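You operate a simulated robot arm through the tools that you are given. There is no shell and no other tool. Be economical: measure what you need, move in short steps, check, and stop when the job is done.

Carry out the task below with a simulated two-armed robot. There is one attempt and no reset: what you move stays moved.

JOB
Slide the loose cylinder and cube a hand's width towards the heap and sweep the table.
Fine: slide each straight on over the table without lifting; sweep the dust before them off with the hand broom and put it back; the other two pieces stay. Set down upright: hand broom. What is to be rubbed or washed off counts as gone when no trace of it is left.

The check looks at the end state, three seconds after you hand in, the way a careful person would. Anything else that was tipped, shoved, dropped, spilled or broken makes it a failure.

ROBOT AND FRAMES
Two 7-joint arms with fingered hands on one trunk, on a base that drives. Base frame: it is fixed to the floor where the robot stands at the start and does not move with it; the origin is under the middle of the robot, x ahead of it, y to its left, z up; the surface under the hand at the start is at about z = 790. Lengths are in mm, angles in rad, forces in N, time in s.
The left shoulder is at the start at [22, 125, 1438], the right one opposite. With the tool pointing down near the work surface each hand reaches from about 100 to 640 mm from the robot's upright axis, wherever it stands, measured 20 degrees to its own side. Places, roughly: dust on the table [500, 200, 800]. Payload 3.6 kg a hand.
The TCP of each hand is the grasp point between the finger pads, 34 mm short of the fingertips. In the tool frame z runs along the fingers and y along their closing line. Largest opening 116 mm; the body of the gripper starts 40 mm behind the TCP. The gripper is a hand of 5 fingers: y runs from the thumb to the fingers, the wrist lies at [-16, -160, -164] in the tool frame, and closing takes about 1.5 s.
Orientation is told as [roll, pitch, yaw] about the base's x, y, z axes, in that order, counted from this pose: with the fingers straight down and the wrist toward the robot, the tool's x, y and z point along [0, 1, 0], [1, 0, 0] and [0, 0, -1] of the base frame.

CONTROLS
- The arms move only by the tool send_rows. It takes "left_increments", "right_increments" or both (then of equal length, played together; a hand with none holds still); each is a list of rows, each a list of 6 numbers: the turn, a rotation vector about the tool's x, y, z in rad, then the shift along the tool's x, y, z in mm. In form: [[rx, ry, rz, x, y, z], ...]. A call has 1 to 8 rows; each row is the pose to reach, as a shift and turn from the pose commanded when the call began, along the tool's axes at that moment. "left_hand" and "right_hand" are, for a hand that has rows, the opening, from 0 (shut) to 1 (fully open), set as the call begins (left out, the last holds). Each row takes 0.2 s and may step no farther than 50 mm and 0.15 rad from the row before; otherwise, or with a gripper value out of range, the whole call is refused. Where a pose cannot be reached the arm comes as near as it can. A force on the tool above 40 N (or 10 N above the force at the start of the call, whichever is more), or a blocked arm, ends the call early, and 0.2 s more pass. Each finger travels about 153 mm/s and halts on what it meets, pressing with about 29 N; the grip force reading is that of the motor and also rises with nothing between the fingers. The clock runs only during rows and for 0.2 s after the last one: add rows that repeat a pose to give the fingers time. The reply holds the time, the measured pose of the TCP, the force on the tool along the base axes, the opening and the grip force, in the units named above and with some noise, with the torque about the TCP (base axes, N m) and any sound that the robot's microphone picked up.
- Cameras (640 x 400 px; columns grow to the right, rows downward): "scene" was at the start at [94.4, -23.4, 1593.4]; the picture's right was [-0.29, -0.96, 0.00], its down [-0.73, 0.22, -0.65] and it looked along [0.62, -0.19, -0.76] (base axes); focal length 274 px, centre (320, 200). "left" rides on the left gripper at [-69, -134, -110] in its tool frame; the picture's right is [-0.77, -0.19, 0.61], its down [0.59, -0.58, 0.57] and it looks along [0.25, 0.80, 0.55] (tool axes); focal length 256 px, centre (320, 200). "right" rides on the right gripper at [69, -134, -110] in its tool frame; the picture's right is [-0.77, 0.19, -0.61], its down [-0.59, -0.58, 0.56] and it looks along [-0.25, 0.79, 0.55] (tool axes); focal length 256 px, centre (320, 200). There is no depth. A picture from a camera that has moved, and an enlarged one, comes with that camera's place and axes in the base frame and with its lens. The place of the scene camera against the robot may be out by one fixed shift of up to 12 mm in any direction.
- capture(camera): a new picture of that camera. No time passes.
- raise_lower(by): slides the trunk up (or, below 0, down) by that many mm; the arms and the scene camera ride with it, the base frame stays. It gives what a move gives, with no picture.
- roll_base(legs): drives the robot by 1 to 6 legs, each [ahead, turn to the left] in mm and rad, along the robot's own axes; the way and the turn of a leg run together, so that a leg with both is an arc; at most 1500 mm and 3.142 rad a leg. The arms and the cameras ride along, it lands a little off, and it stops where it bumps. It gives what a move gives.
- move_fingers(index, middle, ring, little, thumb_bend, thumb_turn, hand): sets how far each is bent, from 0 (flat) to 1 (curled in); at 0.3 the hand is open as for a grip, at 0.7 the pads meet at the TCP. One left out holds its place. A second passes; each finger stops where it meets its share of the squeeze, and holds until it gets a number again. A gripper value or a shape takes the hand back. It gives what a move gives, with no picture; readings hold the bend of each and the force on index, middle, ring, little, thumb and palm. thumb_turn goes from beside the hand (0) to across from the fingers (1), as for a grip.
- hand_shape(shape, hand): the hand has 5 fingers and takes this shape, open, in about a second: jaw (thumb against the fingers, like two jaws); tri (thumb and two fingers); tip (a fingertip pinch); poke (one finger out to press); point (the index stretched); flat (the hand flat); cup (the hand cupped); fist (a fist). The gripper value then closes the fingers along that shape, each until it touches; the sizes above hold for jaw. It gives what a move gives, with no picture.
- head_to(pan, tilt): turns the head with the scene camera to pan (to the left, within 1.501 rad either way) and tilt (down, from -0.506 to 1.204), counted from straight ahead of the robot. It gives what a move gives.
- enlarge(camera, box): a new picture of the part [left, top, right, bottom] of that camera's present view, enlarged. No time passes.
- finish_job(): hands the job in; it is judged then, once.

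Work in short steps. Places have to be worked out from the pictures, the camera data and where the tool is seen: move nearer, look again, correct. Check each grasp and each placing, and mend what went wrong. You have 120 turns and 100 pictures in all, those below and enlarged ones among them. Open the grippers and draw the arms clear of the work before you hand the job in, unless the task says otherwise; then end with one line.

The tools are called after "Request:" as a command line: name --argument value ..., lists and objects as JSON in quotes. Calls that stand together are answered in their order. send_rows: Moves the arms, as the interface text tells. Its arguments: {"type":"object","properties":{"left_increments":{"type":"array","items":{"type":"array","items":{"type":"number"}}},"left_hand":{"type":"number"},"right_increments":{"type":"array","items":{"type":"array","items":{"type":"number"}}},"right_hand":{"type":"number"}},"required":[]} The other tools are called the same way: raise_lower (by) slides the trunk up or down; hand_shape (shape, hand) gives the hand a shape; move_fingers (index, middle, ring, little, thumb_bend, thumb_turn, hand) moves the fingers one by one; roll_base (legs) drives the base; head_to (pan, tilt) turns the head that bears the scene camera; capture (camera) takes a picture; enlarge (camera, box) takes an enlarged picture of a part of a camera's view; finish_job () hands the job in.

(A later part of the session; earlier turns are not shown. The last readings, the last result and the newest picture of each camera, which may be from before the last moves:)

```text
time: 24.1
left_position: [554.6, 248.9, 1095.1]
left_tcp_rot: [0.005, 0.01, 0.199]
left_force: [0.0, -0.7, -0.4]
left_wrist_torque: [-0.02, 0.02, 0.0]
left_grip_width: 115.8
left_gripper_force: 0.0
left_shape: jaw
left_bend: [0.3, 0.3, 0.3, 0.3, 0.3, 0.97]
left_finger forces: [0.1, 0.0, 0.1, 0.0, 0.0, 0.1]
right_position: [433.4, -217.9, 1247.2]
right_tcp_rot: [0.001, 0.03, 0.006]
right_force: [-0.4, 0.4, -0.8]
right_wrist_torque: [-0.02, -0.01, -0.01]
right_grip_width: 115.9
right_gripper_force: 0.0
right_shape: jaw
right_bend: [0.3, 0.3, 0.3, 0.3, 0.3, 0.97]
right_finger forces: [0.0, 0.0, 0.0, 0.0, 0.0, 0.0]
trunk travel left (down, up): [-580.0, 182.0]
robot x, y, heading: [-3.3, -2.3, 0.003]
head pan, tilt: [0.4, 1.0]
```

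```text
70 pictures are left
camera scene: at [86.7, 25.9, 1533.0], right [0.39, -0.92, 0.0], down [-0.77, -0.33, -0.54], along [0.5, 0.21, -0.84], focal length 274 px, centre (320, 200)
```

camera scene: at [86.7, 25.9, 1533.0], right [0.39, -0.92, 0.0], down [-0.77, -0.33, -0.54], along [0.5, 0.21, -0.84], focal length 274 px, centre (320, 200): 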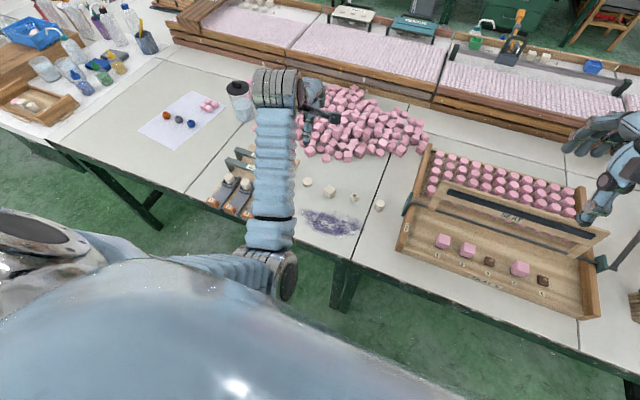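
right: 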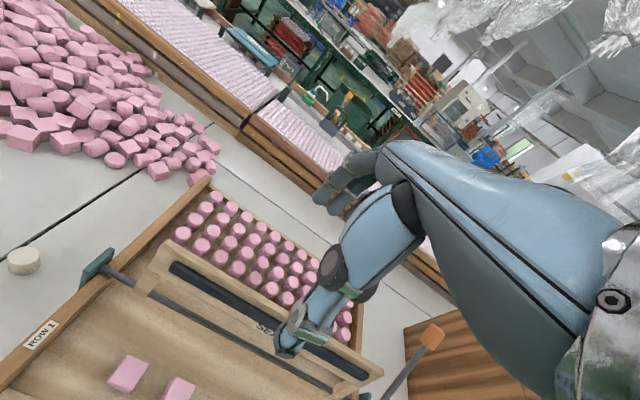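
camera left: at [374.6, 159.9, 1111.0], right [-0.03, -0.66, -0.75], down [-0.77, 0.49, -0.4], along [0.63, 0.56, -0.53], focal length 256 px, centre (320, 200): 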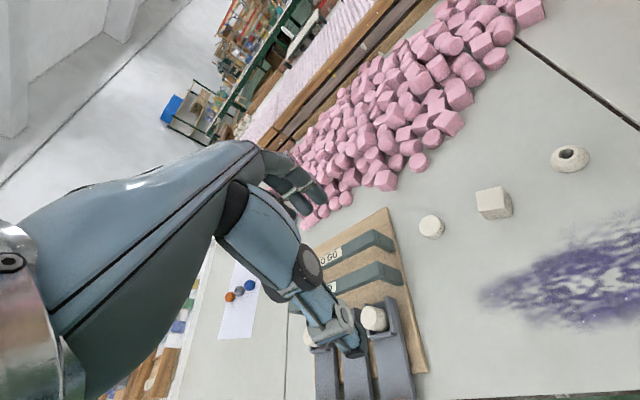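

The hand is upright again. I'll move it back behind the cube to about x=450, y=190 and down to z≈900.

Request:
send_rows --left_increments '[[0, 0, 0, -9, -36, 10], [0, 0, 0, -18, -72, 25], [0, 0, 0, -27, -100, 50], [0, 0, 0, -36, -114, 90], [0, 0, 0, -36, -114, 130], [0, 0, 0, -36, -114, 170], [0, 0, 0, -36, -114, 195]]'

Request:
capture --camera "left"

Request:
enlarge --camera "scene" --box '[240, 140, 400, 240]'

```text
time: 25.0
left_position: [530.6, 187.3, 1145.5]
left_tcp_rot: [0.012, -0.214, 0.143]
left_force: [0.1, -0.4, -0.5]
left_wrist_torque: [0.0, -0.01, -0.01]
left_grip_width: 116.0
left_gripper_force: 0.0
left_shape: jaw
left_bend: [0.3, 0.3, 0.3, 0.3, 0.3, 0.97]
left_finger forces: [0.0, 0.0, 0.0, 0.1, 0.0, 0.0]
right_position: [431.8, -218.8, 1248.6]
right_tcp_rot: [0.001, 0.029, 0.004]
right_force: [-0.6, 0.2, 0.7]
right_wrist_torque: [0.03, -0.01, -0.02]
right_grip_width: 115.9
right_gripper_force: 0.0
right_shape: jaw
right_bend: [0.3, 0.3, 0.3, 0.3, 0.3, 0.97]
right_finger forces: [0.1, 0.0, 0.1, 0.1, 0.0, 0.1]
trunk travel left (down, up): [-580.0, 182.0]
robot x, y, heading: [0.2, -3.1, -0.002]
head pan, tilt: [0.4, 1.0]
stopped in row 4 (left hand): the arm was blocked; the commanded pose is now the measured one
```

```text
69 pictures are left
camera left: at [388.1, 95.1, 1224.8], right [0.06, -0.76, -0.65], down [-0.53, 0.53, -0.67], along [0.85, 0.38, -0.37], focal length 256 px, centre (320, 200)
```

left: 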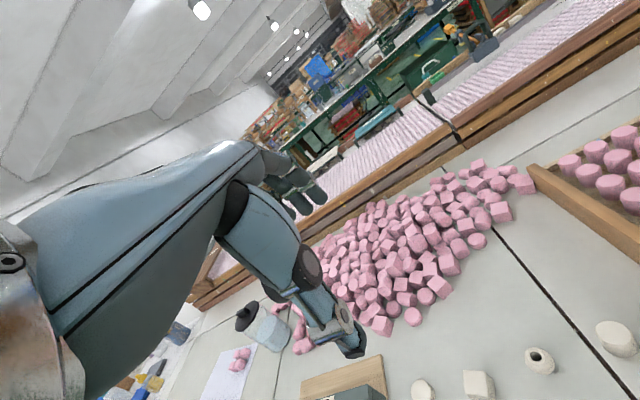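

```text
4.00 times, centred on (320, 190) of scene
camera zoom: at [86.4, 25.4, 1533.0], right [0.39, -0.92, 0.0], down [-0.77, -0.33, -0.54], along [0.5, 0.21, -0.84], focal length 1096 px, centre (320, 240)
```

zoom: 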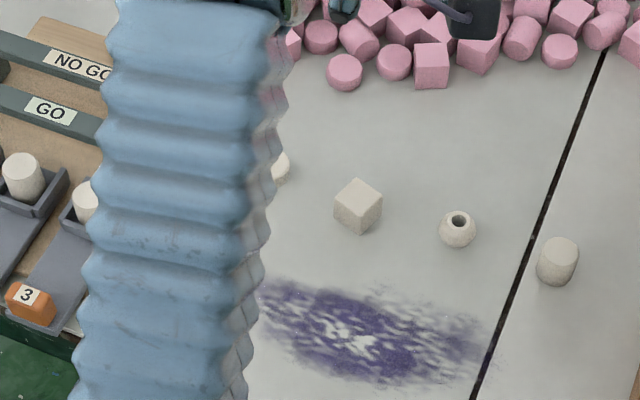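

The elbow is folding against the body when I retract. Better to back the base by 70 mm so the arm stays extended, then fix the hand's orientation.

Request:
roll_base --legs '[[-75, 0]]'

Request:
send_rows --left_increments '[[0.07, 0, -0.02, 0, 20, 10], [0.14, 0, -0.04, 0, 40, 30], [0.21, 0, -0.05, 0, 40, 50], [0.21, 0, -0.05, 0, 40, 50]]'

```text
time: 26.0
left_position: [479.8, 187.8, 1140.0]
left_tcp_rot: [0.013, -0.199, 0.143]
left_force: [1.2, -0.2, -0.4]
left_wrist_torque: [0.05, 0.03, 0.02]
left_grip_width: 116.1
left_gripper_force: 0.0
left_shape: jaw
left_bend: [0.3, 0.3, 0.3, 0.3, 0.3, 0.97]
left_finger forces: [0.0, 0.0, 0.1, 0.0, 0.0, 0.0]
right_position: [383.6, -217.0, 1241.4]
right_tcp_rot: [0.002, 0.049, 0.006]
right_force: [0.0, -0.7, -1.1]
right_wrist_torque: [0.02, -0.01, -0.02]
right_grip_width: 115.9
right_gripper_force: 0.0
right_shape: jaw
right_bend: [0.3, 0.3, 0.3, 0.3, 0.3, 0.97]
right_finger forces: [0.0, 0.1, 0.1, 0.1, 0.0, 0.1]
trunk travel left (down, up): [-580.0, 182.0]
robot x, y, heading: [-73.8, -1.5, 0.004]
head pan, tilt: [0.4, 1.0]
```

```text
time: 26.7
left_position: [450.1, 193.5, 1146.2]
left_tcp_rot: [-0.003, -0.122, 0.187]
left_force: [2.0, 0.0, -1.4]
left_wrist_torque: [-0.01, 0.06, -0.02]
left_grip_width: 115.7
left_gripper_force: 0.0
left_shape: jaw
left_bend: [0.3, 0.3, 0.3, 0.3, 0.3, 0.97]
left_finger forces: [0.0, 0.0, 0.0, 0.1, 0.0, 0.0]
right_position: [328.3, -246.8, 1245.9]
right_tcp_rot: [0.023, 0.066, -0.098]
right_force: [0.2, 2.2, -0.3]
right_wrist_torque: [-0.12, -0.08, -0.02]
right_grip_width: 115.9
right_gripper_force: 0.0
right_shape: jaw
right_bend: [0.3, 0.3, 0.3, 0.3, 0.3, 0.97]
right_finger forces: [0.0, 0.0, 0.0, 0.0, 0.0, 0.0]
trunk travel left (down, up): [-580.0, 182.0]
robot x, y, heading: [-75.4, -2.9, 0.002]
head pan, tilt: [0.4, 1.0]
stopped in row 3 (left hand): the arm was blocked; the commanded pose is now the measured one
```

Both arms moved, so they may be touching each other. I'll look down at them.

Request:
head_to --pan 0.0 --tilt 1.2

Request:
capture --camera "scene"

Request:
capture --camera "right"

```text
time: 27.6
left_position: [466.7, 194.7, 1141.4]
left_tcp_rot: [0.0, -0.109, 0.182]
left_force: [0.2, 0.1, 0.3]
left_wrist_torque: [0.04, 0.01, -0.02]
left_grip_width: 116.0
left_gripper_force: 0.1
left_shape: jaw
left_bend: [0.3, 0.3, 0.3, 0.3, 0.3, 0.97]
left_finger forces: [0.1, 0.1, 0.1, 0.0, 0.0, 0.0]
right_position: [332.2, -230.3, 1249.4]
right_tcp_rot: [0.007, 0.035, -0.048]
right_force: [-0.1, 0.0, -0.2]
right_wrist_torque: [-0.04, -0.05, 0.01]
right_grip_width: 116.1
right_gripper_force: 0.1
right_shape: jaw
right_bend: [0.3, 0.3, 0.3, 0.3, 0.3, 0.97]
right_finger forces: [0.1, 0.1, 0.0, 0.0, 0.1, 0.1]
trunk travel left (down, up): [-580.0, 182.0]
robot x, y, heading: [-71.5, 0.1, 0.002]
head pan, tilt: [0.0, 1.201]
```

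```text
67 pictures are left
camera scene: at [-0.3, -1.0, 1520.7], right [0.0, -1.0, 0.0], down [-0.93, 0.0, -0.36], along [0.36, 0.0, -0.93], focal length 274 px, centre (320, 200)
```

scene: 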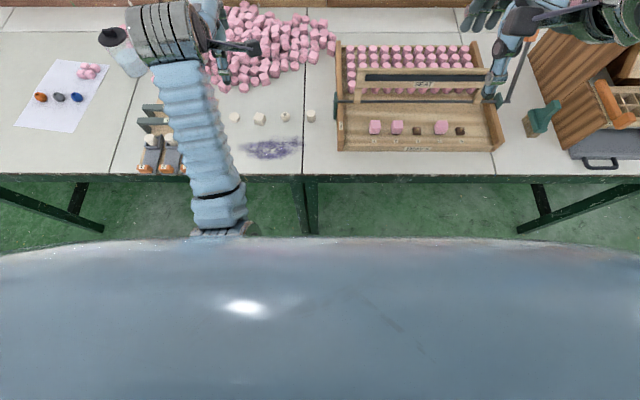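

```text
66 pictures are left
camera right: at [205.8, -156.4, 1365.4], right [0.17, -0.78, 0.6], down [-0.62, -0.56, -0.55], along [0.76, -0.28, -0.58], focal length 256 px, centre (320, 200)
```

right: 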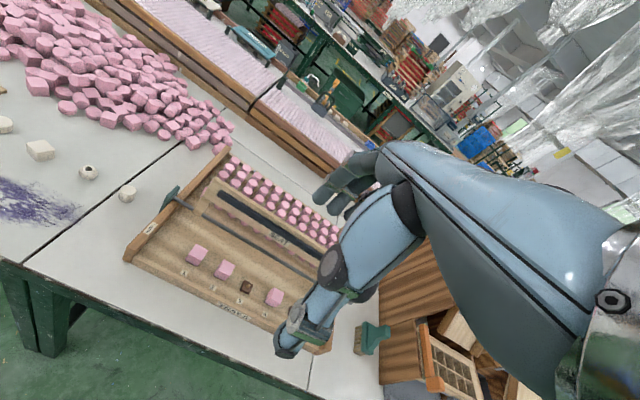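

The left elbow has folded inward against the trunk, so I'll push with the right hand instead, whose arm is healthy. From robot y≈+255 it reaches both cube and cylinder; I'll drive there with turn–ahead–turn.

Request:
roll_base --legs '[[0, 1.571], [257, 0], [0, -1.571]]'

Request:
head_to --pan -0.2 --tilt 1.0

Request:
capture --camera "scene"

Request:
capture --camera "right"

```text
time: 28.4
left_position: [469.2, 205.6, 1138.7]
left_tcp_rot: [0.0, -0.103, 0.205]
left_force: [1.3, -0.3, -0.2]
left_wrist_torque: [-0.02, -0.02, -0.01]
left_grip_width: 115.6
left_gripper_force: 0.0
left_shape: jaw
left_bend: [0.3, 0.3, 0.3, 0.3, 0.3, 0.97]
left_finger forces: [0.1, 0.0, 0.1, 0.1, 0.0, 0.0]
right_position: [346.4, -222.5, 1246.0]
right_tcp_rot: [0.021, 0.072, -0.017]
right_force: [0.2, 0.3, 0.6]
right_wrist_torque: [0.04, -0.01, 0.0]
right_grip_width: 115.9
right_gripper_force: 0.1
right_shape: jaw
right_bend: [0.3, 0.3, 0.3, 0.3, 0.3, 0.97]
right_finger forces: [0.0, 0.0, 0.0, 0.0, 0.1, 0.0]
trunk travel left (down, up): [-580.0, 182.0]
robot x, y, heading: [-73.5, -1.8, 0.022]
head pan, tilt: [0.0, 1.201]
stopped in leg 1: the robot was blocked; the commanded pose is now the measured one
```

```text
time: 29.2
left_position: [468.6, 204.9, 1138.5]
left_tcp_rot: [0.0, -0.105, 0.204]
left_force: [0.1, -0.1, 0.1]
left_wrist_torque: [0.01, 0.01, 0.02]
left_grip_width: 115.6
left_gripper_force: 0.1
left_shape: jaw
left_bend: [0.3, 0.3, 0.3, 0.3, 0.3, 0.97]
left_finger forces: [0.1, 0.0, 0.0, 0.0, 0.1, 0.0]
right_position: [347.1, -223.1, 1245.8]
right_tcp_rot: [0.024, 0.072, -0.015]
right_force: [-0.6, 0.1, 0.1]
right_wrist_torque: [0.03, -0.02, -0.04]
right_grip_width: 115.9
right_gripper_force: 0.1
right_shape: jaw
right_bend: [0.3, 0.3, 0.3, 0.3, 0.3, 0.97]
right_finger forces: [0.0, 0.0, 0.0, 0.0, 0.0, 0.1]
trunk travel left (down, up): [-580.0, 182.0]
robot x, y, heading: [-73.8, -0.5, 0.02]
head pan, tilt: [-0.201, 1.0]
```

```text
65 pictures are left
camera scene: at [18.5, -13.7, 1532.9], right [-0.18, -0.98, 0.0], down [-0.83, 0.15, -0.54], along [0.53, -0.1, -0.84], focal length 274 px, centre (320, 200)
```

scene: 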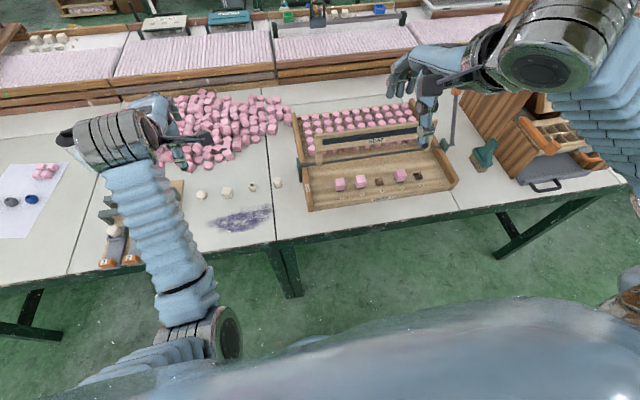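

```text
64 pictures are left
camera right: at [223.5, -154.3, 1366.9], right [0.22, -0.79, 0.58], down [-0.63, -0.57, -0.54], along [0.75, -0.25, -0.61], focal length 256 px, centre (320, 200)
```

right: 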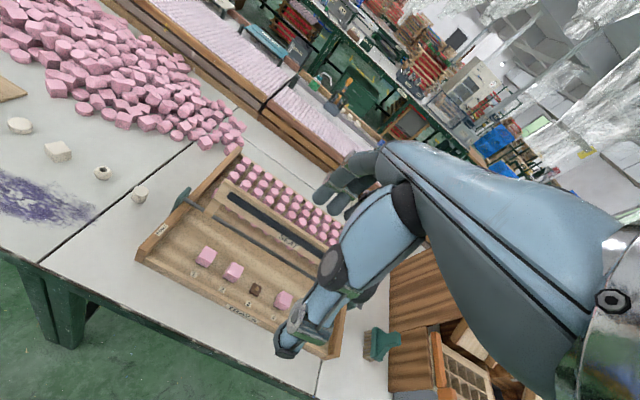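

Turning was blocked, likely because the arms sit jammed against the trunk. I'll extend both hands outward a bit to free the elbows.

Request:
send_rows --left_increments '[[0, 0, 0, 8, 15, -5], [0, 0, 0, 16, 30, -10], [0, 0, 0, 32, 50, -20], [0, 0, 0, 48, 70, -30], [0, 0, 0, 64, 90, -40]]' --right_increments '[[0, 0, 0, 0, 30, 10], [0, 0, 0, 0, 60, 20], [0, 0, 0, 0, 90, 35], [0, 0, 0, 0, 120, 50], [0, 0, 0, 0, 120, 60]]'

Request:
capture --camera "scene"

```text
time: 30.4
left_position: [539.4, 286.1, 1188.8]
left_tcp_rot: [-0.001, -0.105, 0.203]
left_force: [0.4, 1.6, -0.4]
left_wrist_torque: [0.01, -0.02, -0.01]
left_grip_width: 116.1
left_gripper_force: 0.2
left_shape: jaw
left_bend: [0.3, 0.3, 0.3, 0.3, 0.3, 0.97]
left_finger forces: [0.0, 0.0, 0.1, 0.0, 0.0, 0.0]
right_position: [463.6, -222.8, 1177.1]
right_tcp_rot: [0.022, 0.068, -0.015]
right_force: [0.2, -0.1, 0.3]
right_wrist_torque: [-0.01, 0.02, 0.02]
right_grip_width: 116.1
right_gripper_force: 0.1
right_shape: jaw
right_bend: [0.3, 0.3, 0.3, 0.3, 0.3, 0.97]
right_finger forces: [0.0, 0.1, 0.1, 0.1, 0.0, 0.1]
trunk travel left (down, up): [-580.0, 182.0]
robot x, y, heading: [-70.2, -0.9, 0.023]
head pan, tilt: [-0.201, 1.0]
```

```text
63 pictures are left
camera scene: at [18.4, -13.0, 1533.0], right [-0.18, -0.98, 0.0], down [-0.83, 0.15, -0.54], along [0.53, -0.1, -0.84], focal length 274 px, centre (320, 200)
```

scene: 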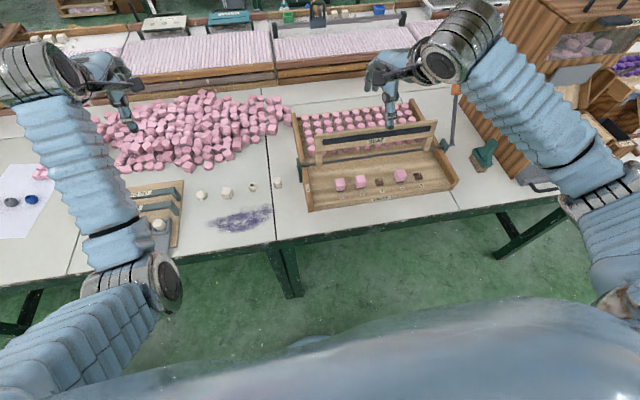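

Both arms are free and the left elbow is outside again. I'll retry with the left hand: descend while extended, levelling the pitch.

Request:
send_rows --left_increments '[[0.03, 0, 0, -9, -10, 40], [0.06, 0, 0, -18, -20, 80], [0.09, 0, 0, -27, -30, 120], [0.105, 0, 0, -36, -40, 160], [0.105, 0, 0, -45, -50, 200], [0.105, 0, 0, -55, -57, 237], [0.105, 0, 0, -55, -57, 237]]'

Request:
capture --camera "scene"

```text
time: 32.0
left_position: [517.1, 226.0, 945.7]
left_tcp_rot: [0.0, 0.0, 0.206]
left_force: [0.1, -0.9, -0.2]
left_wrist_torque: [0.0, 0.01, 0.0]
left_grip_width: 116.0
left_gripper_force: 0.0
left_shape: jaw
left_bend: [0.3, 0.3, 0.3, 0.3, 0.3, 0.97]
left_finger forces: [0.0, 0.0, 0.1, 0.0, 0.0, 0.0]
right_position: [463.0, -222.0, 1178.3]
right_tcp_rot: [0.023, 0.072, -0.018]
right_force: [-0.9, 0.2, -0.3]
right_wrist_torque: [0.0, -0.02, 0.01]
right_grip_width: 116.0
right_gripper_force: 0.1
right_shape: jaw
right_bend: [0.3, 0.3, 0.3, 0.3, 0.3, 0.97]
right_finger forces: [0.0, 0.0, 0.0, 0.0, 0.0, 0.0]
trunk travel left (down, up): [-580.0, 182.0]
robot x, y, heading: [-75.5, -0.5, 0.019]
head pan, tilt: [-0.201, 1.0]
```

```text
62 pictures are left
camera scene: at [18.4, -13.5, 1533.0], right [-0.18, -0.98, 0.0], down [-0.83, 0.15, -0.54], along [0.53, -0.1, -0.84], focal length 274 px, centre (320, 200)
```

scene: 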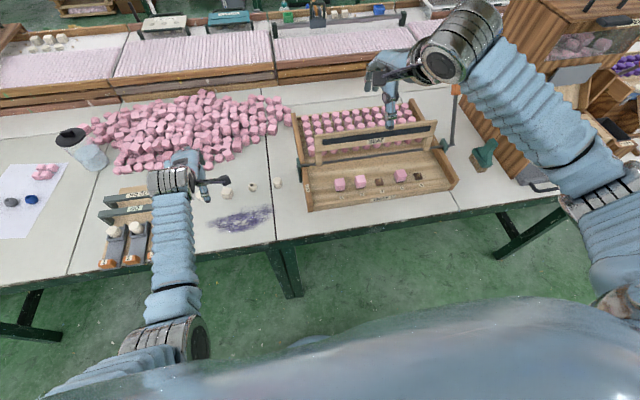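

Good, it tracks well now. Moving back behind the cube to about (450,183,880).

Request:
send_rows --left_increments '[[0, 0, 0, -10, -25, 10], [0, 0, 0, -20, -50, 25], [0, 0, 0, -29, -74, 45], [0, 0, 0, -29, -74, 65], [0, 0, 0, -29, -74, 65]]'

Request:
capture --camera "left"

Request:
enlarge --camera "scene" --box '[160, 130, 320, 240]'

```text
time: 33.2
left_position: [451.5, 182.5, 881.7]
left_tcp_rot: [0.002, 0.001, 0.206]
left_force: [-0.6, 0.6, 0.2]
left_wrist_torque: [-0.04, -0.01, -0.02]
left_grip_width: 115.7
left_gripper_force: 0.1
left_shape: jaw
left_bend: [0.3, 0.3, 0.3, 0.3, 0.3, 0.97]
left_finger forces: [0.0, 0.1, 0.0, 0.0, 0.0, 0.0]
right_position: [462.9, -222.6, 1178.2]
right_tcp_rot: [0.022, 0.072, -0.018]
right_force: [0.4, -1.0, -0.2]
right_wrist_torque: [-0.01, 0.02, 0.01]
right_grip_width: 115.9
right_gripper_force: 0.0
right_shape: jaw
right_bend: [0.3, 0.3, 0.3, 0.3, 0.3, 0.97]
right_finger forces: [0.0, 0.0, 0.0, 0.1, 0.0, 0.0]
trunk travel left (down, up): [-580.0, 182.0]
robot x, y, heading: [-72.9, -0.7, 0.015]
head pan, tilt: [-0.201, 1.0]
```

```text
61 pictures are left
camera left: at [333.9, 85.7, 991.3], right [-0.03, -0.79, -0.61], down [-0.68, 0.46, -0.56], along [0.73, 0.41, -0.55], focal length 256 px, centre (320, 200)
```

left: 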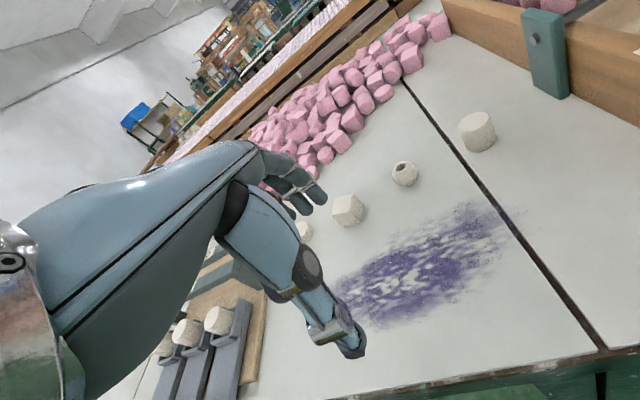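

```text
3.64 times, centred on (240, 185) of scene
camera zoom: at [18.1, -14.0, 1533.0], right [-0.18, -0.98, 0.0], down [-0.83, 0.15, -0.54], along [0.53, -0.1, -0.84], focal length 996 px, centre (611, 254)
```

zoom: 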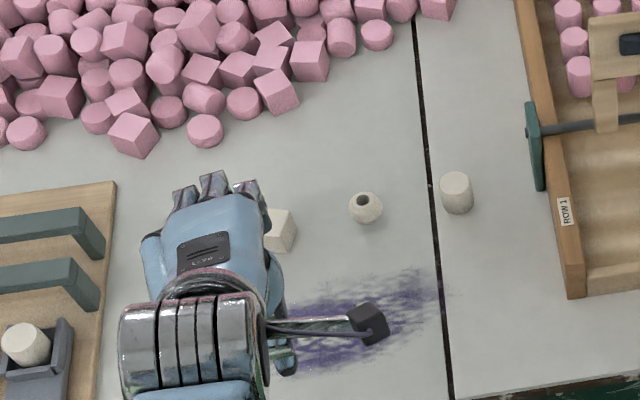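

The index fingertip is at about (512,180,861) and the hand sits a bit too far left. I'll shift 15 mm right and 12 mm back, then go down to TCP z≈827.

Request:
send_rows --left_increments '[[0, 0, 0, -12, -15, 10], [0, 0, 0, -12, -15, 25], [0, 0, 0, -12, -15, 40], [0, 0, 0, -12, -15, 54], [0, 0, 0, -12, -15, 54]]'

Request:
enlarge --camera "left" --box '[240, 140, 440, 265]'

Request:
enlarge --camera "scene" --box '[170, 160, 270, 222]'

```text
time: 34.6
left_position: [431.1, 199.5, 819.1]
left_tcp_rot: [0.051, 0.005, 0.212]
left_force: [0.8, -0.6, 0.4]
left_wrist_torque: [0.01, -0.01, 0.02]
left_grip_width: 115.7
left_gripper_force: 0.0
left_shape: jaw
left_bend: [0.3, 0.3, 0.3, 0.3, 0.3, 0.97]
left_finger forces: [0.0, 0.0, 0.1, 0.0, 0.1, 0.1]
right_position: [464.2, -222.5, 1176.2]
right_tcp_rot: [0.022, 0.071, -0.018]
right_force: [0.6, -0.2, -0.1]
right_wrist_torque: [0.01, 0.01, 0.02]
right_grip_width: 116.0
right_gripper_force: 0.1
right_shape: jaw
right_bend: [0.3, 0.3, 0.3, 0.3, 0.3, 0.97]
right_finger forces: [0.0, 0.1, 0.0, 0.0, 0.1, 0.0]
trunk travel left (down, up): [-580.0, 182.0]
robot x, y, heading: [-76.1, -0.3, 0.019]
head pan, tilt: [-0.201, 1.0]
stopped in row 5 (left hand): the arm was blocked; the commanded pose is now the measured one
```

```text
3.20 times, centred on (340, 202) of left
camera zoom: at [316.5, 97.6, 926.6], right [-0.03, -0.76, -0.65], down [-0.7, 0.48, -0.53], along [0.72, 0.44, -0.54], focal length 819 px, centre (256, 192)
```

zoom: 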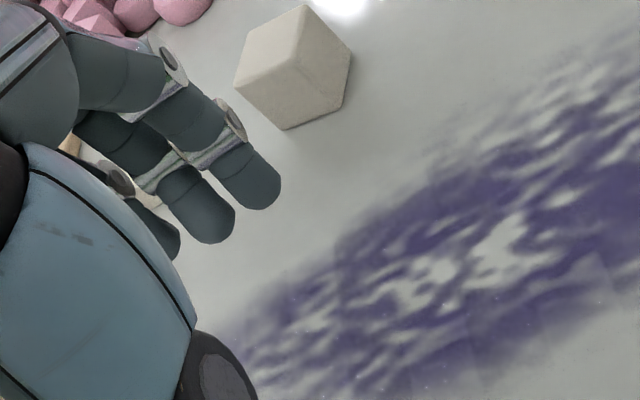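

```text
6.40 times, centred on (220, 191) of scene
camera zoom: at [18.6, -13.5, 1533.0], right [-0.18, -0.98, 0.0], down [-0.83, 0.15, -0.54], along [0.53, -0.1, -0.84], focal length 1753 px, centre (960, 258)
```

zoom: 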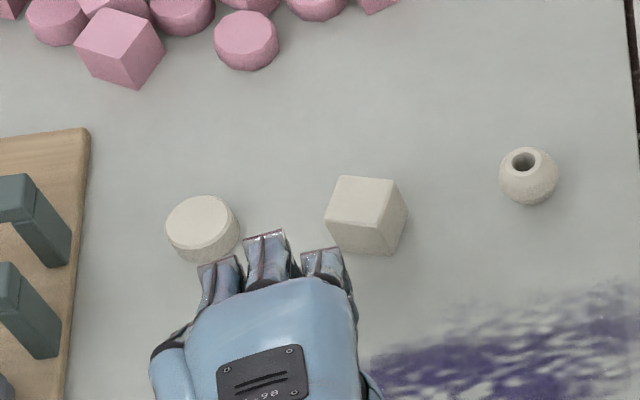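

The arm jams again with yaw +0.2 when retracted, and a finger is close to the disc. I'll lift straight up, then use yaw ≈ −0.25 (matching the cube's present −17°), which brings the wrist outward, and turn back during the push.

Request:
send_rows --left_increments '[[0, 0, 0, 0, 0, -25], [0, 0, 0, 0, 0, -60], [0, 0, 0, 0, 5, -90], [0, 0, 0.12, 0, 20, -110], [0, 0, 0.24, 0, 30, -110], [0, 0, 0.36, 0, 40, -110], [0, -0.05, 0.46, 0, 40, -110]]'

Request:
enlarge --camera "scene" --box '[150, 120, 310, 220]'

```text
time: 36.2
left_position: [471.4, 202.0, 929.7]
left_tcp_rot: [-0.005, 0.014, -0.249]
left_force: [-1.2, 0.4, -0.2]
left_wrist_torque: [-0.01, -0.02, -0.01]
left_grip_width: 116.0
left_gripper_force: 0.1
left_shape: jaw
left_bend: [0.3, 0.3, 0.3, 0.3, 0.3, 0.97]
left_finger forces: [0.0, 0.0, 0.0, 0.0, 0.0, 0.0]
right_position: [462.9, -221.2, 1176.5]
right_tcp_rot: [0.021, 0.072, -0.016]
right_force: [-0.5, 0.0, 0.3]
right_wrist_torque: [-0.03, 0.01, -0.03]
right_grip_width: 115.9
right_gripper_force: 0.1
right_shape: jaw
right_bend: [0.3, 0.3, 0.3, 0.3, 0.3, 0.97]
right_finger forces: [0.0, 0.1, 0.1, 0.0, 0.0, 0.0]
trunk travel left (down, up): [-580.0, 182.0]
robot x, y, heading: [-72.3, -2.5, 0.025]
head pan, tilt: [-0.201, 1.0]
```

```text
4.00 times, centred on (230, 170) of scene
camera zoom: at [18.4, -12.4, 1533.0], right [-0.18, -0.98, 0.0], down [-0.83, 0.15, -0.54], along [0.53, -0.1, -0.84], focal length 1096 px, centre (680, 320)
```

zoom: 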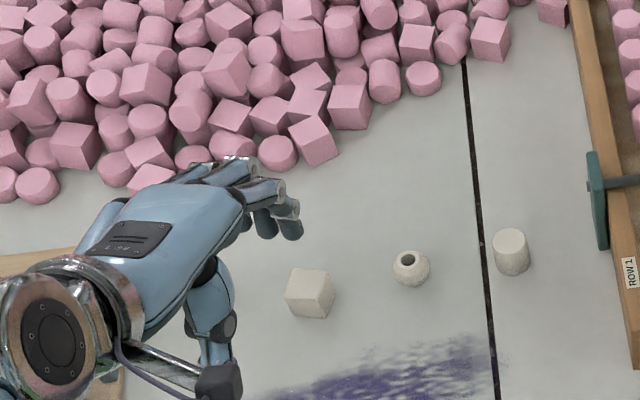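

Good pose. Now down behind the cube: target TCP (457,199,830).

Request:
send_rows --left_increments '[[0, 0, 0, -3, -10, 20], [0, 0, 0, -6, -13, 45], [0, 0, 0, -6, -13, 70], [0, 0, 0, -6, -13, 90], [0, 0, 0, -6, -13, 100], [0, 0, 0, -6, -13, 100]]'

Request:
enlarge --camera "left" --box '[240, 140, 480, 290]'

Request:
enlarge --camera "scene" --box '[170, 150, 290, 225]'

```text
time: 37.6
left_position: [457.0, 200.0, 828.2]
left_tcp_rot: [-0.005, 0.014, -0.247]
left_force: [0.4, 1.0, 0.4]
left_wrist_torque: [-0.01, 0.02, -0.03]
left_grip_width: 116.1
left_gripper_force: 0.0
left_shape: jaw
left_bend: [0.3, 0.3, 0.3, 0.3, 0.3, 0.97]
left_finger forces: [0.1, 0.1, 0.1, 0.1, 0.0, 0.1]
right_position: [462.9, -223.2, 1176.3]
right_tcp_rot: [0.024, 0.072, -0.015]
right_force: [-0.4, 0.1, -0.4]
right_wrist_torque: [-0.02, -0.01, 0.01]
right_grip_width: 115.8
right_gripper_force: 0.1
right_shape: jaw
right_bend: [0.3, 0.3, 0.3, 0.3, 0.3, 0.97]
right_finger forces: [0.0, 0.0, 0.1, 0.1, 0.1, 0.1]
trunk travel left (down, up): [-580.0, 182.0]
robot x, y, heading: [-72.7, -0.2, 0.02]
head pan, tilt: [-0.201, 1.0]
```

```text
2.67 times, centred on (360, 215) of left
camera zoom: at [311.7, 164.2, 941.6], right [-0.38, -0.7, -0.6], down [-0.42, 0.71, -0.56], along [0.82, 0.04, -0.57], focal length 683 px, centre (213, 160)
```

zoom: 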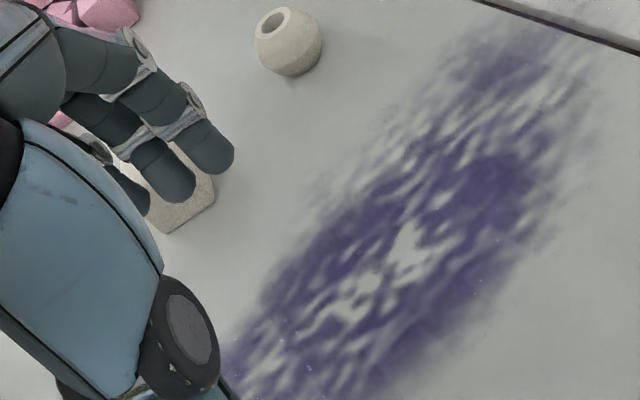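

```text
5.33 times, centred on (230, 188) of scene
camera zoom: at [18.4, -13.5, 1533.0], right [-0.18, -0.98, 0.0], down [-0.83, 0.15, -0.54], along [0.53, -0.1, -0.84], focal length 1461 px, centre (800, 267)
```

zoom: 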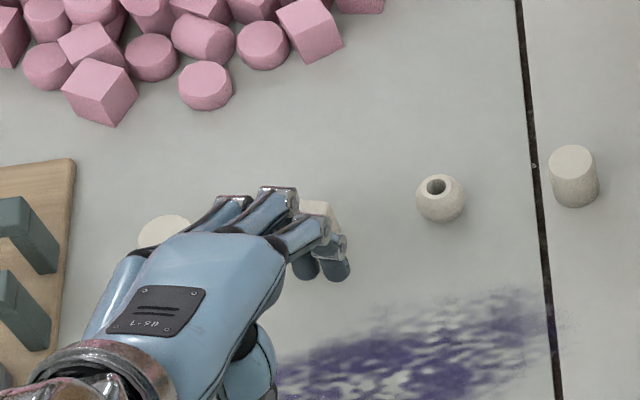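

The middle finger is centred behind the cube. I'll push 30 mm ahead slowly and check.

Request:
send_rows --left_increments '[[0, 0, 0, 1.5, 6, 0], [0, 0, 0, 3, 12, 0], [0, 0, 0, 4.5, 17.5, 0], [0, 0, 0, 6, 23, 0], [0, 0, 0, 7.4, 29, 0]]'

Request:
enlarge --camera "scene" --box '[170, 150, 290, 225]'

Request:
enlarge --camera "left" --box '[240, 140, 400, 240]'

```text
time: 38.8
left_position: [486.3, 199.5, 827.6]
left_tcp_rot: [-0.006, 0.016, -0.245]
left_force: [0.5, -0.2, -0.7]
left_wrist_torque: [-0.01, 0.01, 0.01]
left_grip_width: 116.0
left_gripper_force: 0.1
left_shape: jaw
left_bend: [0.3, 0.3, 0.3, 0.3, 0.3, 0.97]
left_finger forces: [0.1, 0.1, 0.1, 0.0, 0.0, 0.0]
right_position: [463.2, -223.4, 1177.6]
right_tcp_rot: [0.023, 0.072, -0.017]
right_force: [-0.1, -0.3, 0.2]
right_wrist_torque: [0.02, 0.01, 0.02]
right_grip_width: 116.2
right_gripper_force: 0.0
right_shape: jaw
right_bend: [0.3, 0.3, 0.3, 0.3, 0.3, 0.97]
right_finger forces: [0.0, 0.0, 0.0, 0.0, 0.1, 0.1]
trunk travel left (down, up): [-580.0, 182.0]
robot x, y, heading: [-73.7, 2.5, 0.021]
head pan, tilt: [-0.201, 1.0]
```

```text
5.33 times, centred on (230, 188) of scene
camera zoom: at [18.8, -13.5, 1533.0], right [-0.18, -0.98, 0.0], down [-0.83, 0.15, -0.54], along [0.53, -0.1, -0.84], focal length 1461 px, centre (800, 267)
```

zoom: 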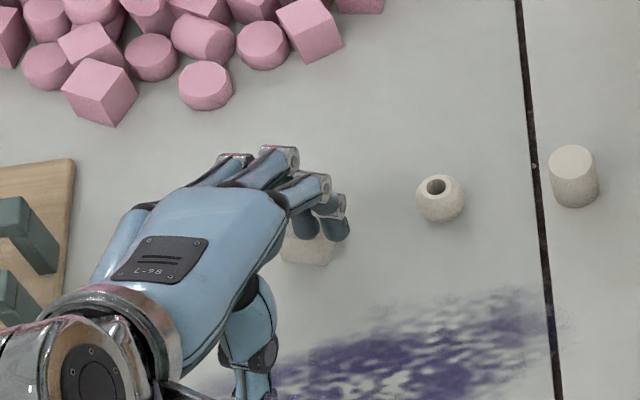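

```text
4.00 times, centred on (320, 190) of left
camera zoom: at [341.4, 164.0, 941.5], right [-0.38, -0.7, -0.6], down [-0.42, 0.71, -0.56], along [0.82, 0.04, -0.57], focal length 1024 px, centre (320, 240)
```

zoom: 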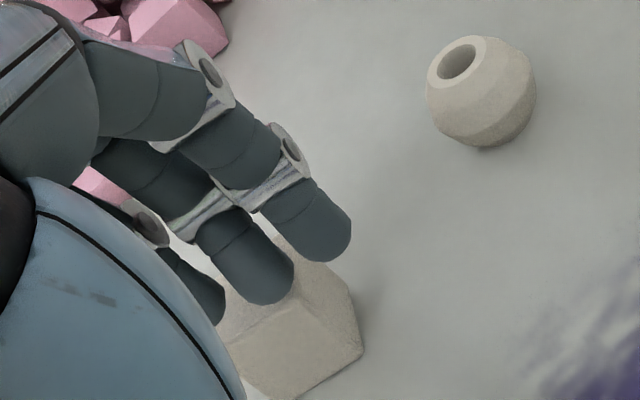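

The fingers passed over the cube: the tips ride much higher than I assumed (the cube hasn't moved). I'll back off behind it and come down about 25 mm lower.

Request:
send_rows --left_increments '[[0, 0, 0, -5, -19, -6], [0, 0, 0, -10, -38, -6], [0, 0, 0, -10, -40, 5], [0, 0, 0, -10, -40, 15], [0, 0, 0, -10, -40, 23], [0, 0, 0, -10, -40, 23]]'

Request:
enlarge --camera "left" --box '[240, 140, 400, 240]'

```text
time: 40.2
left_position: [444.2, 198.5, 807.4]
left_tcp_rot: [-0.004, 0.015, -0.247]
left_force: [-0.1, 0.4, 0.2]
left_wrist_torque: [0.01, -0.01, 0.02]
left_grip_width: 116.0
left_gripper_force: 0.1
left_shape: jaw
left_bend: [0.3, 0.3, 0.3, 0.3, 0.3, 0.97]
left_finger forces: [0.1, 0.0, 0.0, 0.1, 0.0, 0.0]
right_position: [462.5, -222.1, 1178.2]
right_tcp_rot: [0.021, 0.07, -0.018]
right_force: [0.1, 0.5, -0.3]
right_wrist_torque: [0.0, 0.05, -0.06]
right_grip_width: 115.8
right_gripper_force: 0.1
right_shape: jaw
right_bend: [0.3, 0.3, 0.3, 0.3, 0.3, 0.97]
right_finger forces: [0.1, 0.0, 0.1, 0.0, 0.0, 0.0]
trunk travel left (down, up): [-580.0, 182.0]
robot x, y, heading: [-71.6, 3.4, 0.021]
head pan, tilt: [-0.201, 1.0]
```

```text
4.00 times, centred on (320, 190) of left
camera zoom: at [299.7, 163.5, 919.5], right [-0.38, -0.7, -0.6], down [-0.42, 0.71, -0.56], along [0.82, 0.04, -0.57], focal length 1024 px, centre (320, 240)
```

zoom: 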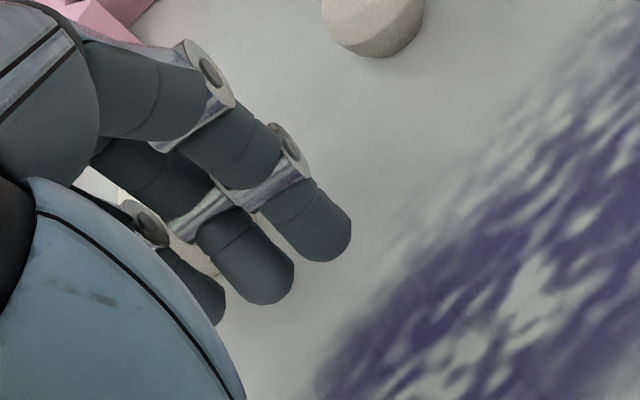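

The tips curl well back toward the TCP, so this shape would push on the cube's top edge. I'll lift and straighten the fingers (bend ≈0.1) so the fingertips lead and push low down.

Request:
send_rows --left_increments '[[0, 0, 0, 0, -10, -30], [0, 0, 0, 0, -20, -60], [0, 0, 0, 0, -20, -80]]'

Request:
move_fingers --hand "left" --index 0.08 --middle 0.08 --ring 0.08 --little 0.08

Request:
capture --camera "left"

Request:
enlarge --camera "scene" --box '[150, 130, 310, 230]'

```text
time: 41.0
left_position: [425.3, 204.8, 886.6]
left_tcp_rot: [-0.005, 0.017, -0.247]
left_force: [-1.1, -0.1, 0.2]
left_wrist_torque: [-0.02, 0.0, 0.01]
left_grip_width: 115.9
left_gripper_force: 0.2
left_shape: jaw
left_bend: [0.3, 0.3, 0.3, 0.3, 0.3, 0.97]
left_finger forces: [0.1, 0.0, 0.0, 0.1, 0.0, 0.1]
right_position: [462.2, -223.3, 1178.2]
right_tcp_rot: [0.023, 0.07, -0.016]
right_force: [0.1, -0.5, 0.6]
right_wrist_torque: [-0.04, 0.03, -0.01]
right_grip_width: 116.2
right_gripper_force: 0.1
right_shape: jaw
right_bend: [0.3, 0.3, 0.3, 0.3, 0.3, 0.97]
right_finger forces: [0.0, 0.1, 0.0, 0.1, 0.0, 0.0]
trunk travel left (down, up): [-580.0, 182.0]
robot x, y, heading: [-73.5, -2.9, 0.024]
head pan, tilt: [-0.201, 1.0]
```

```text
time: 42.0
left_position: [426.4, 203.8, 887.1]
left_tcp_rot: [-0.005, 0.016, -0.245]
left_force: [-0.9, -0.3, 0.3]
left_wrist_torque: [-0.01, 0.02, 0.0]
left_grip_width: 158.4
left_gripper_force: 0.0
left_shape: fingers
left_bend: [0.08, 0.08, 0.08, 0.08, 0.3, 0.97]
left_finger forces: [0.0, 0.0, 0.1, 0.0, 0.1, 0.1]
right_position: [462.6, -222.0, 1176.8]
right_tcp_rot: [0.023, 0.071, -0.017]
right_force: [1.0, 0.7, 0.2]
right_wrist_torque: [-0.02, -0.01, 0.01]
right_grip_width: 116.0
right_gripper_force: 0.0
right_shape: jaw
right_bend: [0.3, 0.3, 0.3, 0.3, 0.3, 0.97]
right_finger forces: [0.0, 0.1, 0.1, 0.1, 0.0, 0.0]
trunk travel left (down, up): [-580.0, 182.0]
robot x, y, heading: [-74.9, 0.5, 0.021]
head pan, tilt: [-0.201, 1.0]
```

```text
51 pictures are left
camera left: at [281.7, 168.8, 999.7], right [-0.38, -0.7, -0.6], down [-0.42, 0.71, -0.56], along [0.82, 0.04, -0.57], focal length 256 px, centre (320, 200)
```

left: 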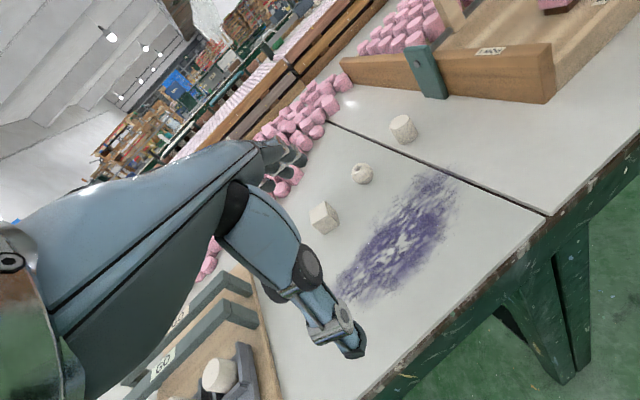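

```text
4.00 times, centred on (230, 180) of scene
camera zoom: at [18.5, -13.5, 1533.0], right [-0.18, -0.98, 0.0], down [-0.83, 0.15, -0.54], along [0.53, -0.1, -0.84], focal length 1096 px, centre (680, 280)
```

zoom: 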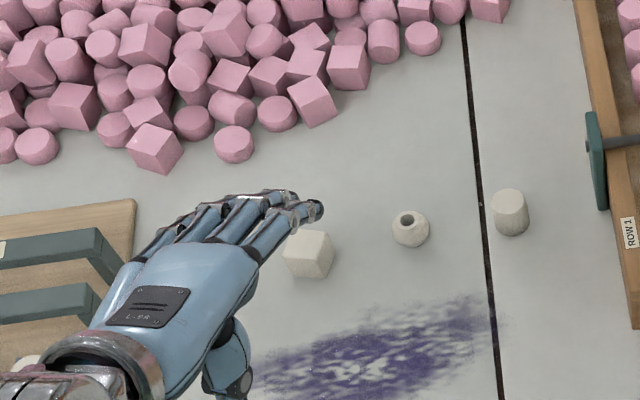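

The thumb tip is in fact the low part (about 31 mm below the TCP), with the fingers high. So I'll push with the thumb pad from behind, fingers hovering over the cube's top. I'll go back to the jaw shape, lift, and drive the base forward again for reach.

Request:
send_rows --left_increments '[[0, 0, 0, 0, 0, -40], [0, 0, 0, 0, 10, -80], [0, 0, 0, 0, 20, -110], [0, 0, 0, 0, 20, -110], [0, 0, 0, 0, 20, -110], [0, 0, 0, 0, 20, -110]]' --left_hand 0.75

Request:
roll_base --legs '[[85, 0]]'

Request:
raise_lower --by -60

Request:
enlarge --camera "left" --box '[280, 200, 480, 360]'

```text
time: 43.4
left_position: [448.5, 199.0, 996.6]
left_tcp_rot: [-0.006, 0.016, -0.246]
left_force: [-0.1, 0.2, -0.2]
left_wrist_torque: [-0.02, 0.01, -0.02]
left_grip_width: 87.4
left_gripper_force: 0.0
left_shape: jaw
left_bend: [0.34, 0.36, 0.49, 0.49, 0.53, 0.98]
left_finger forces: [0.1, 0.0, 0.0, 0.0, 0.0, 0.0]
right_position: [463.0, -222.5, 1176.9]
right_tcp_rot: [0.023, 0.073, -0.017]
right_force: [0.7, -0.1, -0.1]
right_wrist_torque: [-0.03, 0.0, 0.03]
right_grip_width: 115.8
right_gripper_force: 0.2
right_shape: jaw
right_bend: [0.3, 0.3, 0.3, 0.3, 0.3, 0.97]
right_finger forces: [0.0, 0.0, 0.0, 0.0, 0.0, 0.1]
trunk travel left (down, up): [-580.0, 182.0]
robot x, y, heading: [-70.8, -1.0, 0.018]
head pan, tilt: [-0.201, 1.0]
```

```text
time: 45.0
left_position: [500.3, 201.5, 1009.6]
left_tcp_rot: [0.005, -0.012, -0.244]
left_force: [0.4, 0.0, 0.4]
left_wrist_torque: [0.01, 0.04, 0.01]
left_grip_width: 87.0
left_gripper_force: 0.1
left_shape: jaw
left_bend: [0.34, 0.36, 0.49, 0.49, 0.53, 0.99]
left_finger forces: [0.0, 0.0, 0.0, 0.1, 0.1, 0.0]
right_position: [509.8, -224.5, 1188.0]
right_tcp_rot: [0.018, 0.044, -0.02]
right_force: [0.9, -0.4, -0.9]
right_wrist_torque: [0.03, 0.07, -0.01]
right_grip_width: 116.2
right_gripper_force: 0.1
right_shape: jaw
right_bend: [0.3, 0.3, 0.3, 0.3, 0.3, 0.97]
right_finger forces: [0.0, 0.1, 0.1, 0.1, 0.0, 0.0]
trunk travel left (down, up): [-580.0, 182.0]
robot x, y, heading: [13.6, 0.6, 0.02]
head pan, tilt: [-0.201, 1.0]
stopped in leg 1: the robot was blocked; the commanded pose is now the measured one
```

```text
time: 46.0
left_position: [492.3, 200.4, 953.5]
left_tcp_rot: [0.005, -0.02, -0.244]
left_force: [-0.3, 0.5, -0.4]
left_wrist_torque: [0.01, -0.03, 0.01]
left_grip_width: 87.3
left_gripper_force: 0.1
left_shape: jaw
left_bend: [0.34, 0.36, 0.49, 0.49, 0.53, 0.99]
left_finger forces: [0.0, 0.0, 0.1, 0.0, 0.1, 0.0]
right_position: [500.4, -222.1, 1133.6]
right_tcp_rot: [0.017, 0.035, -0.02]
right_force: [-0.6, 0.7, -0.2]
right_wrist_torque: [0.03, -0.03, 0.0]
right_grip_width: 116.1
right_gripper_force: 0.0
right_shape: jaw
right_bend: [0.3, 0.3, 0.3, 0.3, 0.3, 0.97]
right_finger forces: [0.0, 0.1, 0.0, 0.0, 0.0, 0.0]
trunk travel left (down, up): [-520.0, 242.0]
robot x, y, heading: [8.3, -0.0, 0.026]
head pan, tilt: [-0.201, 1.0]
```

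```text
2.50 times, centred on (380, 280) of left
camera zoom: at [342.9, 165.5, 1061.1], right [-0.35, -0.7, -0.62], down [-0.4, 0.71, -0.57], along [0.84, 0.05, -0.54], focal length 640 px, centre (170, 0)
```

zoom: 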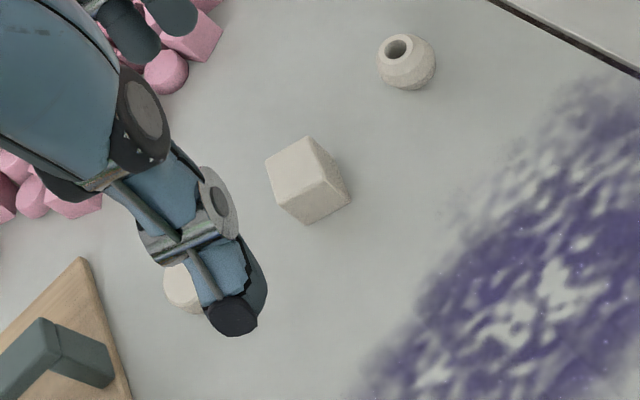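

Nothing looks disturbed; the cube is at about (552,189), yaw −17°. I'll move the hand so the thumb is behind it and the fingers beyond, at z≈890 first.

Request:
send_rows --left_increments '[[0.01, 0, 0, -3, 26, 15], [0.02, 0, 0, -6, 52, 35], [0.02, 0, 0, -8, 77, 60], [0.02, 0, 0, -8, 77, 60]]' --left_hand 0.6

Request:
enlarge --camera "left" --box '[260, 180, 440, 324]'

Request:
enlarge --camera "scene" --box '[150, 160, 310, 260]'

```text
time: 47.0
left_position: [567.8, 174.5, 894.9]
left_tcp_rot: [0.006, -0.001, -0.245]
left_force: [0.4, -0.5, 0.1]
left_wrist_torque: [0.0, -0.01, 0.01]
left_grip_width: 69.6
left_gripper_force: 0.0
left_shape: jaw
left_bend: [0.36, 0.41, 0.57, 0.56, 0.59, 0.99]
left_finger forces: [0.1, 0.0, 0.1, 0.0, 0.1, 0.0]
right_position: [502.0, -221.5, 1132.0]
right_tcp_rot: [0.019, 0.037, -0.018]
right_force: [0.2, 0.0, 0.3]
right_wrist_torque: [-0.03, 0.02, 0.02]
right_grip_width: 115.8
right_gripper_force: 0.1
right_shape: jaw
right_bend: [0.3, 0.3, 0.3, 0.3, 0.3, 0.97]
right_finger forces: [0.1, 0.0, 0.0, 0.1, 0.0, 0.1]
trunk travel left (down, up): [-520.0, 242.0]
robot x, y, heading: [13.5, 1.5, 0.018]
head pan, tilt: [-0.201, 1.0]
```

```text
2.78 times, centred on (350, 252) of left
camera zoom: at [420.2, 138.0, 1004.8], right [-0.37, -0.7, -0.62], down [-0.42, 0.71, -0.56], along [0.83, 0.05, -0.55], focal length 711 px, centre (237, 56)
```

zoom: 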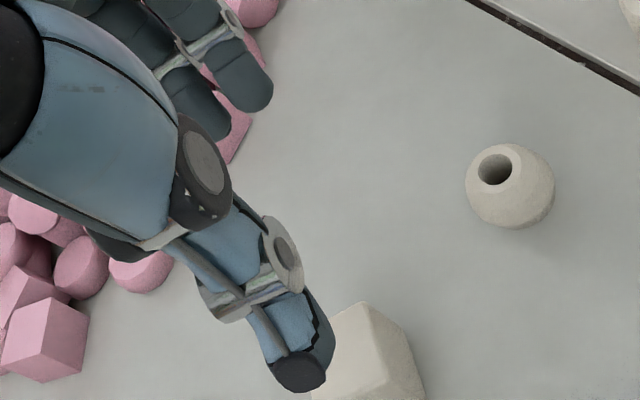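

```text
4.00 times, centred on (230, 210) of scene
camera zoom: at [106.2, -11.4, 1472.8], right [-0.18, -0.98, 0.0], down [-0.83, 0.15, -0.54], along [0.53, -0.1, -0.84], focal length 1096 px, centre (680, 160)
```

zoom: 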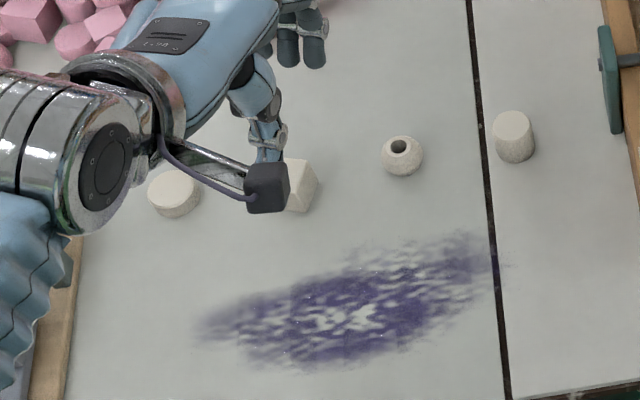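

The cube seems nearer than I thought, ≈(542,191), with the thumb above its rear edge. I'll back up 30 mm, descend partway and look.

Request:
send_rows --left_increments '[[0, 0, 0, -3, -15, 5], [0, 0, 0, -5, -30, 10], [0, 0, 0, -5, -30, 25], [0, 0, 0, -5, -30, 40], [0, 0, 0, -5, -30, 40]]'

Request:
enlarge --camera "left" --box '[260, 200, 440, 344]'

```text
time: 48.2
left_position: [536.9, 177.1, 853.8]
left_tcp_rot: [0.006, 0.001, -0.246]
left_force: [-0.4, 1.3, -0.2]
left_wrist_torque: [0.02, 0.01, 0.0]
left_grip_width: 70.0
left_gripper_force: 0.1
left_shape: jaw
left_bend: [0.36, 0.41, 0.57, 0.56, 0.59, 0.99]
left_finger forces: [0.0, 0.0, 0.0, 0.1, 0.0, 0.0]
right_position: [500.8, -222.9, 1131.1]
right_tcp_rot: [0.018, 0.037, -0.018]
right_force: [0.0, 0.0, -0.9]
right_wrist_torque: [-0.01, 0.0, 0.0]
right_grip_width: 116.2
right_gripper_force: 0.1
right_shape: jaw
right_bend: [0.3, 0.3, 0.3, 0.3, 0.3, 0.97]
right_finger forces: [0.0, 0.0, 0.0, 0.0, 0.0, 0.0]
trunk travel left (down, up): [-520.0, 242.0]
robot x, y, heading: [12.3, -1.3, 0.021]
head pan, tilt: [-0.201, 1.0]
```

```text
2.78 times, centred on (350, 272) of left
camera zoom: at [389.9, 141.4, 964.3], right [-0.37, -0.7, -0.62], down [-0.42, 0.71, -0.56], along [0.83, 0.05, -0.55], focal length 711 px, centre (237, 0)
```

zoom: 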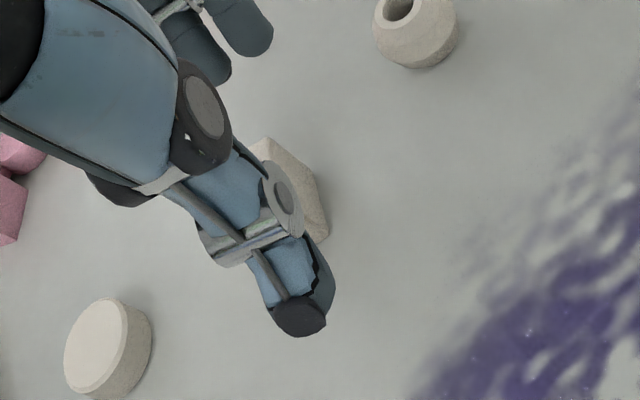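

The thumb is centred behind the cube (545,193). I'll descend so the thumb tip is about 8 mm above the table and narrow the opening.

Request:
send_rows --left_increments '[[0, 0, 0, 0, 0, 8], [0, 0, 0, 0, 0, 16], [0, 0, 0, 0, 0, 23], [0, 0, 0, 0, 0, 23]]'

Request:
enlarge --camera "left" --box '[260, 200, 440, 344]'

```text
time: 49.2
left_position: [535.3, 174.9, 831.5]
left_tcp_rot: [0.006, 0.001, -0.246]
left_force: [-0.1, -0.6, 0.6]
left_wrist_torque: [0.04, -0.01, 0.02]
left_grip_width: 69.7
left_gripper_force: 0.0
left_shape: jaw
left_bend: [0.36, 0.41, 0.57, 0.56, 0.59, 0.99]
left_finger forces: [0.1, 0.0, 0.0, 0.0, 0.0, 0.1]
right_position: [501.2, -222.7, 1131.3]
right_tcp_rot: [0.019, 0.037, -0.02]
right_force: [0.6, 0.3, -0.1]
right_wrist_torque: [0.03, -0.03, -0.02]
right_grip_width: 116.2
right_gripper_force: 0.1
right_shape: jaw
right_bend: [0.3, 0.3, 0.3, 0.3, 0.3, 0.97]
right_finger forces: [0.0, 0.0, 0.0, 0.1, 0.0, 0.1]
trunk travel left (down, up): [-520.0, 242.0]
robot x, y, heading: [9.0, 3.9, 0.02]
head pan, tilt: [-0.201, 1.0]
```

```text
2.78 times, centred on (350, 272) of left
camera zoom: at [389.7, 140.8, 941.5], right [-0.37, -0.7, -0.62], down [-0.42, 0.71, -0.56], along [0.83, 0.05, -0.55], focal length 711 px, centre (237, 0)
```

zoom: 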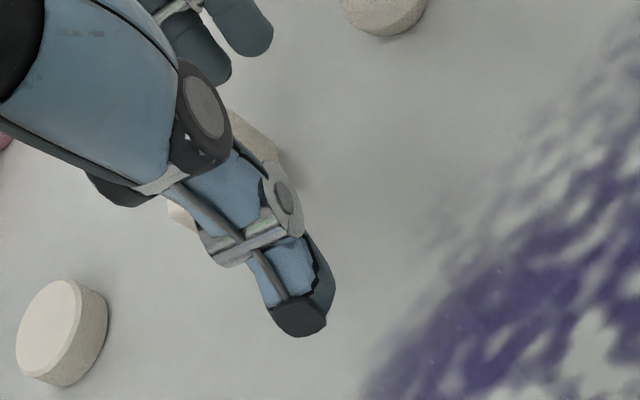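

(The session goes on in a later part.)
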